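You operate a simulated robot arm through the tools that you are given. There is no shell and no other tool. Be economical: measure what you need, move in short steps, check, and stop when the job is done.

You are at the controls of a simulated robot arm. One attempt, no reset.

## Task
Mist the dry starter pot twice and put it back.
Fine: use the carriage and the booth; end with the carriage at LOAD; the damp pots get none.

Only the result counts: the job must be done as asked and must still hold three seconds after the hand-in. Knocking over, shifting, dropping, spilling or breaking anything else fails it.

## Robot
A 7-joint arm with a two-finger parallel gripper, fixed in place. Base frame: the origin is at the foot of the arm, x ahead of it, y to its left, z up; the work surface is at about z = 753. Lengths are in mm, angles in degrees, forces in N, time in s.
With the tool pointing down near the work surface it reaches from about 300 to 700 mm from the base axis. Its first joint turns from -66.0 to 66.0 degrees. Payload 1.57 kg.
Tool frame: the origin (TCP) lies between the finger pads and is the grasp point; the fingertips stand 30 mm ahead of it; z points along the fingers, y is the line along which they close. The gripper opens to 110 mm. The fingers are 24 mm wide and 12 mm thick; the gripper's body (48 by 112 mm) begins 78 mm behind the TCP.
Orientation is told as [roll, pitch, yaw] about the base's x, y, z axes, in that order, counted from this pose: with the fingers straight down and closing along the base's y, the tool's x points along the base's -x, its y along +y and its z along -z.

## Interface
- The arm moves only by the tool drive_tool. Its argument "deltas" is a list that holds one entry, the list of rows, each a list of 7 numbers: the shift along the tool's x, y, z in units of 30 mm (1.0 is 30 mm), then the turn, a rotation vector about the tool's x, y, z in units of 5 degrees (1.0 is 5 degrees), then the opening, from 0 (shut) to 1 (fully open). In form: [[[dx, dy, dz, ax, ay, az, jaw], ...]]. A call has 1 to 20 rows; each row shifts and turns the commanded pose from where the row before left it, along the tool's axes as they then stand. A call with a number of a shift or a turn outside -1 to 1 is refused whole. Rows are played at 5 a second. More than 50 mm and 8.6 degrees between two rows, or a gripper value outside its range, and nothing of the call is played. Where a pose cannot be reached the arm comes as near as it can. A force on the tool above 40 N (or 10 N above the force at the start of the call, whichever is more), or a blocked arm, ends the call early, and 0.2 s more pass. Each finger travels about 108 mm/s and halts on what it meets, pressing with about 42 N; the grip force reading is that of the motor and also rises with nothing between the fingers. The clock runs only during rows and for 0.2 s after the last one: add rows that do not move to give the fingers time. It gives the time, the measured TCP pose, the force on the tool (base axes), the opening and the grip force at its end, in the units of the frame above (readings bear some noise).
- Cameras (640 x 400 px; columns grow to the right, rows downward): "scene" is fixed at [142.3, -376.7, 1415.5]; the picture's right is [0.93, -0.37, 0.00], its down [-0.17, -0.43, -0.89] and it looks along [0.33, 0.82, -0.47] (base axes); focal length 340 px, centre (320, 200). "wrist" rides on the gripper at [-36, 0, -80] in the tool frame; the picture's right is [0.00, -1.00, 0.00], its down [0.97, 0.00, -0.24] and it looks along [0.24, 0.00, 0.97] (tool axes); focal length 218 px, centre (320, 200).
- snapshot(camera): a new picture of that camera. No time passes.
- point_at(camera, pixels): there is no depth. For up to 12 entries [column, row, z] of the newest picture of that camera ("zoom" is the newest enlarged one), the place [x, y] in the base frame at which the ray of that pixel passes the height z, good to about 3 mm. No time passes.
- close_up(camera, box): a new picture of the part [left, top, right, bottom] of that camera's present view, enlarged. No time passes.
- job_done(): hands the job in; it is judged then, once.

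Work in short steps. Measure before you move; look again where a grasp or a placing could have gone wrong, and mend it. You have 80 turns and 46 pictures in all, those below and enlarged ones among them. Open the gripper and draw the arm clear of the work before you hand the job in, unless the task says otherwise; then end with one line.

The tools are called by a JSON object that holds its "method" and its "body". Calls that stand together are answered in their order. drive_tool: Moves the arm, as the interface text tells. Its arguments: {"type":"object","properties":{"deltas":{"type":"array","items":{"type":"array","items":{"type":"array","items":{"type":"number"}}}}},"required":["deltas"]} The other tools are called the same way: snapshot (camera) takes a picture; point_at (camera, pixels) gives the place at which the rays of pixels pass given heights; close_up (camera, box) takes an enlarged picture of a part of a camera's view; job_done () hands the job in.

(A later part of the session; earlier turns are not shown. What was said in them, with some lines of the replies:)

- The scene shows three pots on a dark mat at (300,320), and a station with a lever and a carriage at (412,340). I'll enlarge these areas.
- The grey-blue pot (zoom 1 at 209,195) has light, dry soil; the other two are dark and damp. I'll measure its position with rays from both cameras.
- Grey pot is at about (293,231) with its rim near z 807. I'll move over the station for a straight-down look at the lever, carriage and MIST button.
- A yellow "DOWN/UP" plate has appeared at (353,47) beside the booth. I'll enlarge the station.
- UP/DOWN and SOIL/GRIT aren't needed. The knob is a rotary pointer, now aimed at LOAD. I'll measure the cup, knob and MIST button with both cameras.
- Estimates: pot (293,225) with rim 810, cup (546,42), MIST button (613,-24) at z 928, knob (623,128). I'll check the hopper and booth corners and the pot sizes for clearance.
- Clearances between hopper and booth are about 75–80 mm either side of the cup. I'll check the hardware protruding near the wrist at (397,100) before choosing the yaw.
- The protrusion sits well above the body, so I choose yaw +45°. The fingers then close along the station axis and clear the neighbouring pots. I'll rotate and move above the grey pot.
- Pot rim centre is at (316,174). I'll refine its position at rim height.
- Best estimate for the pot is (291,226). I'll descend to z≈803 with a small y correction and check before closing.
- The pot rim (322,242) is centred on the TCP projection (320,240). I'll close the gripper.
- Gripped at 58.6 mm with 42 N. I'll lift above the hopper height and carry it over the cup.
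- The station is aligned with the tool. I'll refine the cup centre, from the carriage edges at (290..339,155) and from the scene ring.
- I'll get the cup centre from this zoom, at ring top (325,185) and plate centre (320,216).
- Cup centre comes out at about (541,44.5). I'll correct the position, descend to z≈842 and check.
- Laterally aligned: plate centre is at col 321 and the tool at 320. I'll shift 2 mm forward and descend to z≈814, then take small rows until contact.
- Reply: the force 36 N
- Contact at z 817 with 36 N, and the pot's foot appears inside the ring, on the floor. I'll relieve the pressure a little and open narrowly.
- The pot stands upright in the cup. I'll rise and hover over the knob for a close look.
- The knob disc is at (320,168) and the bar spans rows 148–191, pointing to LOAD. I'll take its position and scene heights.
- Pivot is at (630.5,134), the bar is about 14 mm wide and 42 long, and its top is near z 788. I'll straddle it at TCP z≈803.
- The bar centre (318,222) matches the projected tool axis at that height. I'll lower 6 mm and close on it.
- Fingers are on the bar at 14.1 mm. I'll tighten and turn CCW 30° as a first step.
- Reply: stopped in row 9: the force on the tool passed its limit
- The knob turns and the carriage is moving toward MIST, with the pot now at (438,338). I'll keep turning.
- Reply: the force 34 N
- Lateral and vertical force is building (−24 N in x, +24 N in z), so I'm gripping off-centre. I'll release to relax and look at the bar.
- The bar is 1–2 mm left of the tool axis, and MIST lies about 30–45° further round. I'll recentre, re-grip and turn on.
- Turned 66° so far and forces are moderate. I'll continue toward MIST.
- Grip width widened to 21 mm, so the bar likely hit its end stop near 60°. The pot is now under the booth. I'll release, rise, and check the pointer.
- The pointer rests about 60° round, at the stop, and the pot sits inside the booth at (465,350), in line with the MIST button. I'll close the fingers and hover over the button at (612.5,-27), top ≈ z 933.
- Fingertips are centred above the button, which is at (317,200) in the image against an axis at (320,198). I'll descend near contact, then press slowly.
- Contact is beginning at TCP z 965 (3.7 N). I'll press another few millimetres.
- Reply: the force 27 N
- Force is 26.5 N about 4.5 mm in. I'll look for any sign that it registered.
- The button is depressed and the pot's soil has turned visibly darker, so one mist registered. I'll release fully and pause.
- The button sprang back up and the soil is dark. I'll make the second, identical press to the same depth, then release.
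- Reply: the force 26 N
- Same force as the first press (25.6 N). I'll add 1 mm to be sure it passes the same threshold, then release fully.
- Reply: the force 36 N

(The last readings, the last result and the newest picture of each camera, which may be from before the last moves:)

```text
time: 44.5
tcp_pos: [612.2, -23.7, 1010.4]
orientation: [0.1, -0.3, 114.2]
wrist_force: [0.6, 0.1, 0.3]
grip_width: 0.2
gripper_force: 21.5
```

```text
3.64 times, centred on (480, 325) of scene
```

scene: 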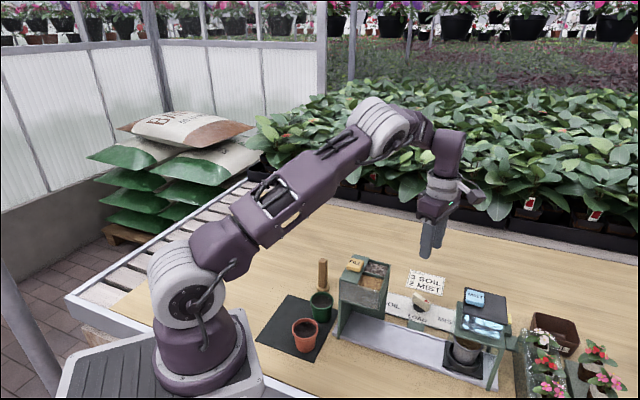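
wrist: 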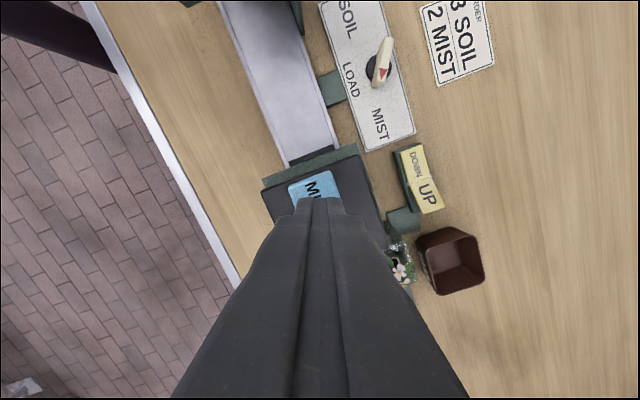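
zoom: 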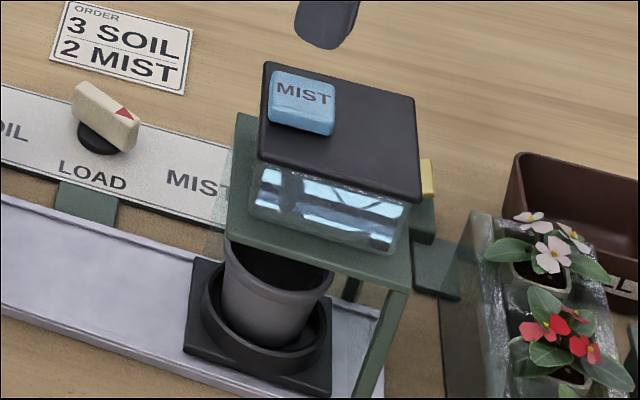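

Both presses are done. I'll return to the knob at yaw ≈106 and straddle the bar again.

{"method": "drive_tool", "body": {"deltas": [[[0, 0, 0, 0, 0, 0.8, 0.2], [0, 0, 0, 0, 0, 0.8, 0.4], [-0.7, -0.287, 0, 0, 0, 0, 0.4], [-0.7, -0.287, 0, 0, 0, 0, 0.4], [-0.7, -0.287, 0, 0, 0, 0, 0.4], [-0.7, -0.287, 0, 0, 0, 0, 0.4], [-0.7, -0.287, 0, 0, 0, 0, 0.4], [-0.7, -0.287, 0, 0, 0, 0, 0.4], [-0.7, -0.287, 0, 0, 0, 0, 0.4], [0, 0, 0.9, 0, 0, 0, 0.4], [0, 0, 0.9, 0, 0, 0, 0.4], [0, 0, 0.9, 0, 0, 0, 0.4], [0, 0, 0.9, 0, 0, 0, 0.4], [0, 0, 0.9, 0, 0, 0, 0.4], [0, 0, 0.9, 0, 0, 0, 0.4], [0, 0, 0.9, 0, 0, 0, 0.4], [0, 0, 0.4, 0, 0, 0, 0.4], [0, 0, 0.2, 0, 0, 0, 0.4], [0, 0, 0, 0, 0, 0, 0.4]]]}}

{"method": "snapshot", "body": {"camera": "wrist"}}

```text
time: 48.5
tcp_pos: [627.7, 133.1, 805.9]
orientation: [0.2, -0.3, 106.1]
wrist_force: [-0.5, 0.2, -0.2]
grip_width: 44.0
gripper_force: 0.1
```

```text
6 pictures are left
```

wrist: 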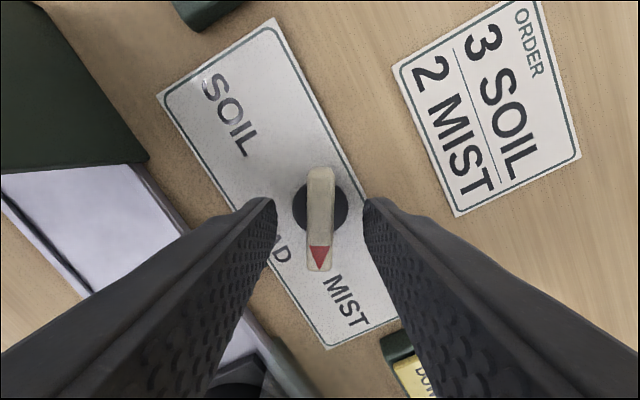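

The bar is aligned and centred at (320,218). I'll lower 5 mm, grip, and turn back clockwise about 30°.

{"method": "drive_tool", "body": {"deltas": [[[0, 0, 0.17, 0, 0, 0, 0.3], [0, 0, 0, 0, 0, 0, 0.2], [0, 0, 0, 0, 0, 0, 0.1], [0, 0, 0, 0, 0, 0, 0.06], [0, 0, 0, 0, 0, 0, 0.06], [0, 0, 0, 0, 0, 0.8, 0.06], [0, 0, 0, 0, 0, 0.8, 0.06], [0, 0, 0, 0, 0, 0.8, 0.06], [0, 0, 0, 0, 0, 0.8, 0.06], [0, 0, 0, 0, 0, 0.8, 0.06], [0, 0, 0, 0, 0, 0.8, 0.06], [0, 0, 0, 0, 0, 0.8, 0.06], [0, 0, 0, 0, 0, 0, 0.06]]]}}

```text
time: 51.3
tcp_pos: [628.6, 132.4, 800.3]
orientation: [0.2, -0.1, 78.0]
wrist_force: [-4.0, -7.1, 16.6]
grip_width: 12.9
gripper_force: 29.6
```

Turned to 78° with mild forces. I'll re-grip to relax and turn the remaining 33° to LOAD at yaw 45.

{"method": "drive_tool", "body": {"deltas": [[[0, 0, 0, 0, 0, 0, 0.2], [0, 0, 0, 0, 0, 0, 0.25], [0, 0, 0, 0, 0, 0, 0.1], [0, 0, 0, 0, 0, 0, 0.06], [0, 0, 0, 0, 0, 0, 0.06], [0, 0, 0, 0, 0, 0.8, 0.06], [0, 0, 0, 0, 0, 0.8, 0.06], [0, 0, 0, 0, 0, 0.8, 0.06], [0, 0, 0, 0, 0, 0.8, 0.06], [0, 0, 0, 0, 0, 0.8, 0.06], [0, 0, 0, 0, 0, 0.8, 0.06], [0, 0, 0, 0, 0, 0.8, 0.06], [0, 0, 0, 0, 0, 0.8, 0.06], [0, 0, 0, 0, 0, 0.2, 0.06], [0, 0, 0, 0, 0, 0, 0.06]]]}}

```text
time: 54.5
tcp_pos: [628.1, 132.6, 798.9]
orientation: [0.3, 0.1, 45.1]
wrist_force: [-3.1, 5.2, 1.1]
grip_width: 12.8
gripper_force: 29.7
```

At yaw 45 with low force. I'll release, rise, hover over the carriage and verify LOAD alignment.

{"method": "drive_tool", "body": {"deltas": [[[0, 0, 0, 0, 0, 0, 0.2], [0, 0, 0, 0, 0, 0, 0.35], [0, 0, 0, 0, 0, 0, 0.35], [0, 0, -0.5, 0, 0, 0, 0.4], [0, 0, -0.9, 0, 0, 0, 0.4], [0, 0, -0.9, 0, 0, 0, 0.4], [0, 0, -0.9, 0, 0, 0, 0.5], [0, 0, -0.9, 0, 0, 0, 0.6], [0, 0, -0.9, 0, 0, 0, 0.7], [0, 0, -0.5, 0, 0, 0, 0.75], [0.7, 0, 0, 0, 0, 0, 0.75], [0.7, 0, 0, 0, 0, 0, 0.75], [0.7, 0, 0, 0, 0, 0, 0.75], [0.7, 0, 0, 0, 0, 0, 0.75], [0.7, 0, 0, 0, 0, 0, 0.75], [0.57, 0.07, 0, 0, 0, 0, 0.75], [0, 0, 0, 0, 0, 0, 0.75]]]}}

{"method": "snapshot", "body": {"camera": "wrist"}}

```text
time: 58.1
tcp_pos: [541.9, 47.3, 965.5]
orientation: [0.3, -0.1, 45.1]
wrist_force: [0.0, 0.1, -0.2]
grip_width: 82.3
gripper_force: 0.1
```

```text
5 pictures are left
```

wrist: 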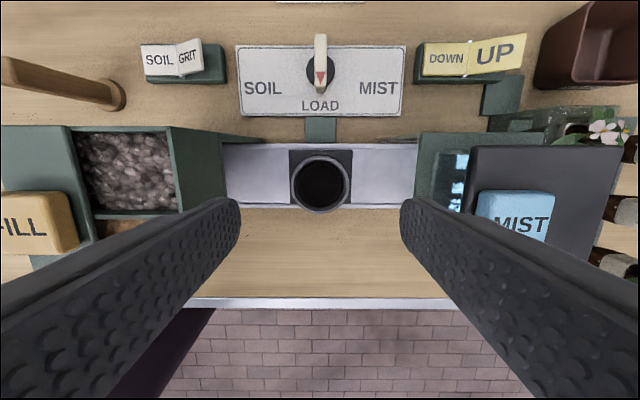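

The carriage is back at LOAD, with the plate centred at col 321 under the connector. The pot at (320,184) matches the tool axis. I'll descend to 817 and grip.

{"method": "drive_tool", "body": {"deltas": [[[0, 0, 0.8, 0, 0, 0, 0.75], [0, 0, 0.8, 0, 0, 0, 0.75], [0, 0, 0.8, 0, 0, 0, 0.75], [0, 0, 0.8, 0, 0, 0, 0.75], [0, 0, 0.8, 0, 0, 0, 0.75], [0, 0, 0.6, 0, 0, 0, 0.75], [0, 0, 0.33, 0, 0, 0, 0.75], [0, 0, 0, 0, 0, 0, 0.75], [0, 0, 0, 0, 0, 0, 0.6], [0, 0, 0, 0, 0, 0, 0.5], [0, 0, 0, 0, 0, 0, 0.45], [0, 0, 0, 0, 0, 0, 0.45], [0, 0, 0, 0, 0, 0, 0.45]]]}}

```text
time: 60.9
tcp_pos: [541.3, 47.3, 817.0]
orientation: [0.2, 0.1, 45.1]
wrist_force: [0.2, -0.3, 0.4]
grip_width: 57.7
gripper_force: 42.2
```

Gripped at 57.7 mm with 42 N. I'll lift straight up and carry it back over its original spot (291,228).

{"method": "drive_tool", "body": {"deltas": [[[0, 0, -0.4, 0, 0, 0, 0.45], [0, 0, -0.7, 0, 0, 0, 0.45], [0, 0, -0.9, 0, 0, 0, 0.45], [0, 0, -0.9, 0, 0, 0, 0.45], [0, 0, -0.9, 0, 0, 0, 0.45], [0, 0, -0.9, 0, 0, 0, 0.45], [0, 0, -0.9, 0, 0, 0, 0.45], [0, 0, -0.9, 0, 0, 0, 0.45], [0, 0, -0.9, 0, 0, 0, 0.45], [0, 0, -0.4, 0, 0, 0, 0.45]]]}}

{"method": "drive_tool", "body": {"deltas": [[[0.1174, 0.726, 0, 0, 0, 0, 0.45], [0.1174, 0.726, 0, 0, 0, 0, 0.45], [0.1174, 0.726, 0, 0, 0, 0, 0.45], [0.1174, 0.726, 0, 0, 0, 0, 0.45], [0.1174, 0.726, 0, 0, 0, 0, 0.45], [0.1174, 0.726, 0, 0, 0, 0, 0.45], [0.1174, 0.726, 0, 0, 0, 0, 0.45], [0.1174, 0.726, 0, 0, 0, 0, 0.45], [0.1174, 0.726, 0, 0, 0, 0, 0.45], [0.1174, 0.726, 0, 0, 0, 0, 0.45], [0.1174, 0.726, 0, 0, 0, 0, 0.45], [0.1174, 0.726, 0, 0, 0, 0, 0.45], [0.1174, 0.726, 0, 0, 0, 0, 0.45], [0.1174, 0.726, 0, 0, 0, 0, 0.45], [0, 0, 0, 0, 0, 0, 0.45]]]}}

```text
time: 63.1
tcp_pos: [541.4, 47.2, 1052.5]
orientation: [0.3, 0.1, 45.1]
wrist_force: [-0.6, -0.3, -0.2]
grip_width: 57.9
gripper_force: 42.1
```

```text
time: 66.3
tcp_pos: [290.2, 228.2, 1053.3]
orientation: [0.3, 0.1, 45.1]
wrist_force: [0.7, 0.8, -0.2]
grip_width: 58.1
gripper_force: 41.7
```

Directly above the original spot with the pot secure. I'll descend to z≈808, then inch to contact.

{"method": "drive_tool", "body": {"deltas": [[[0, 0, 0.9, 0, 0, 0, 0.45], [0, 0, 0.9, 0, 0, 0, 0.45], [0, 0, 0.9, 0, 0, 0, 0.45], [0, 0, 0.9, 0, 0, 0, 0.45], [0, 0, 0.9, 0, 0, 0, 0.45], [0, 0, 0.9, 0, 0, 0, 0.45], [0, 0, 0.9, 0, 0, 0, 0.45], [0, 0, 0.9, 0, 0, 0, 0.45], [0, 0, 0.6, 0, 0, 0, 0.45], [0, 0, 0.3, 0, 0, 0, 0.45], [0, 0, 0, 0, 0, 0, 0.45]]]}}

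{"method": "drive_tool", "body": {"deltas": [[[0, 0, 0.05, 0, 0, 0, 0.45], [0, 0, 0.05, 0, 0, 0, 0.45], [0, 0, 0.05, 0, 0, 0, 0.45], [0, 0, 0, 0, 0, 0, 0.45]]]}}

```text
time: 68.7
tcp_pos: [290.4, 228.5, 809.8]
orientation: [0.4, 0.1, 45.1]
wrist_force: [-0.1, -0.4, -1.1]
grip_width: 57.9
gripper_force: 42.3
```

```text
time: 69.7
tcp_pos: [290.4, 229.2, 804.6]
orientation: [0.2, 0.2, 45.1]
wrist_force: [-0.3, 0.4, -0.1]
grip_width: 57.8
gripper_force: 42.0
```

No contact yet at 804.6; I'll inch further down.

{"method": "drive_tool", "body": {"deltas": [[[0, 0, 0.04, 0, 0, 0, 0.45], [0, 0, 0.04, 0, 0, 0, 0.45], [0, 0, 0, 0, 0, 0, 0.45]]]}}

```text
time: 70.5
tcp_pos: [288.4, 228.4, 803.5]
orientation: [0.4, 0.1, 45.1]
wrist_force: [0.3, -0.2, -0.8]
grip_width: 57.7
gripper_force: 42.5
```

{"method": "drive_tool", "body": {"deltas": [[[0, 0, 0.04, 0, 0, 0, 0.45], [0, 0, 0.04, 0, 0, 0, 0.45], [0, 0, 0, 0, 0, 0, 0.45]]]}}

{"method": "close_up", "body": {"camera": "scene", "box": [250, 280, 350, 360]}}

```text
time: 71.3
tcp_pos: [290.3, 230.0, 799.7]
orientation: [0.3, 0.1, 45.0]
wrist_force: [0.7, 0.3, -0.6]
grip_width: 57.9
gripper_force: 42.1
```

```text
5.00 times, centred on (300, 320) of scene
```

zoom: 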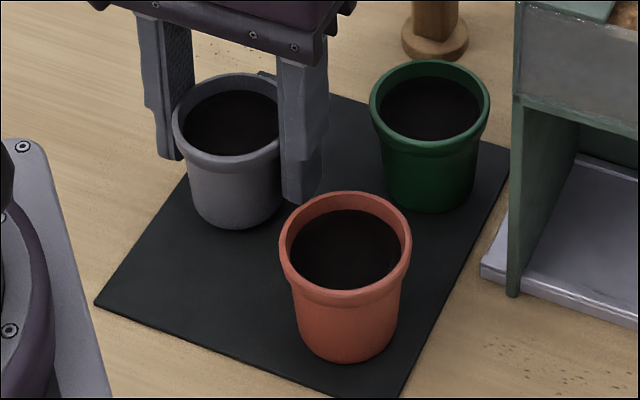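

Very near the mat but no contact yet (z 799.7). I'll keep inching.

{"method": "drive_tool", "body": {"deltas": [[[0, 0, 0.04, 0, 0, 0, 0.45], [0, 0, 0.04, 0, 0, 0, 0.45], [0, 0, 0, 0, 0, 0, 0.45]]]}}

```text
time: 72.1
tcp_pos: [292.0, 230.0, 797.0]
orientation: [0.2, 0.1, 45.2]
wrist_force: [0.0, -0.4, 0.1]
grip_width: 57.8
gripper_force: 42.1
```

{"method": "drive_tool", "body": {"deltas": [[[0, 0, 0.04, 0, 0, 0, 0.45], [0, 0, 0.04, 0, 0, 0, 0.45], [0, 0, 0, 0, 0, 0, 0.45]]]}}

```text
time: 72.9
tcp_pos: [290.4, 229.4, 796.7]
orientation: [0.2, -0.2, 45.0]
wrist_force: [2.6, 2.1, 33.7]
grip_width: 57.9
gripper_force: 42.1
```

Contact at 33.7 N, so the pot is on the mat. I'll relieve the pressure by 1.2 mm, open narrowly, and rise.

{"method": "drive_tool", "body": {"deltas": [[[0, 0, -0.05, 0, 0, 0, 0.45], [0, 0, 0, 0, 0, 0, 0.45], [0, 0, 0, 0, 0, 0, 0.6], [0, 0, 0, 0, 0, 0, 0.72], [0, 0, 0, 0, 0, 0, 0.72], [0, 0, 0, 0, 0, 0, 0.72], [0, 0, -0.5, 0, 0, 0, 0.72], [0, 0, -0.8, 0, 0, 0, 0.72], [0, 0, -0.9, 0, 0, 0, 0.72], [0, 0, -0.9, 0, 0, 0, 0.72], [0, 0, -0.9, 0, 0, 0, 0.72], [0, 0, -0.9, 0, 0, 0, 0.72], [0, 0, -0.9, 0, 0, 0, 0.72], [0, 0, -0.9, 0, 0, 0, 0.72], [0, 0, -0.9, 0, 0, 0, 0.72], [0, 0, 0, 0, 0, 0, 0.72]]]}}

{"method": "snapshot", "body": {"camera": "wrist"}}

{"method": "snapshot", "body": {"camera": "scene"}}

```text
time: 76.3
tcp_pos: [291.0, 228.7, 1026.2]
orientation: [0.3, 0.1, 45.1]
wrist_force: [0.1, 0.0, -0.2]
grip_width: 79.4
gripper_force: 0.0
```

```text
3 pictures are left
```

wrist: 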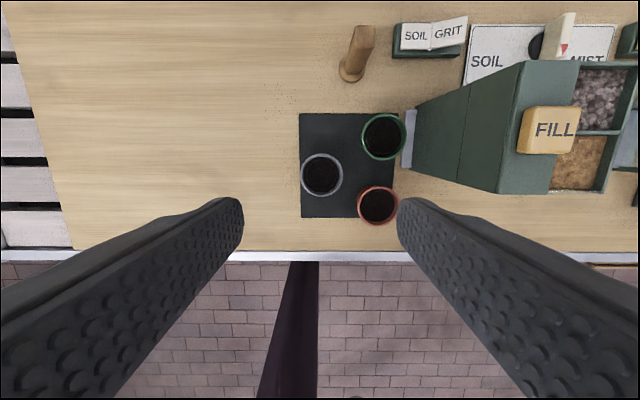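

```text
2 pictures are left
```

scene: 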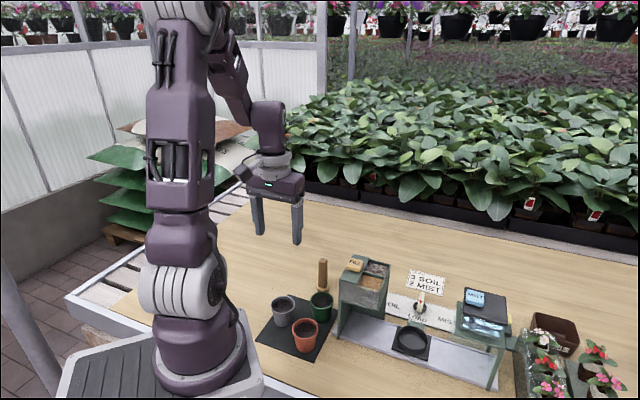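

The grey pot is back at its original spot, upright with dark soil. The carriage is at LOAD (412,340), the knob points to LOAD, the gripper is open and the arm is clear. I'll hand it in.

{"method": "job_done", "body": {}}

```text
The job is handed in.
```

I misted the dry grey starter pot twice in the booth and put it back in its place. The carriage is at LOAD and the damp pots got no mist.
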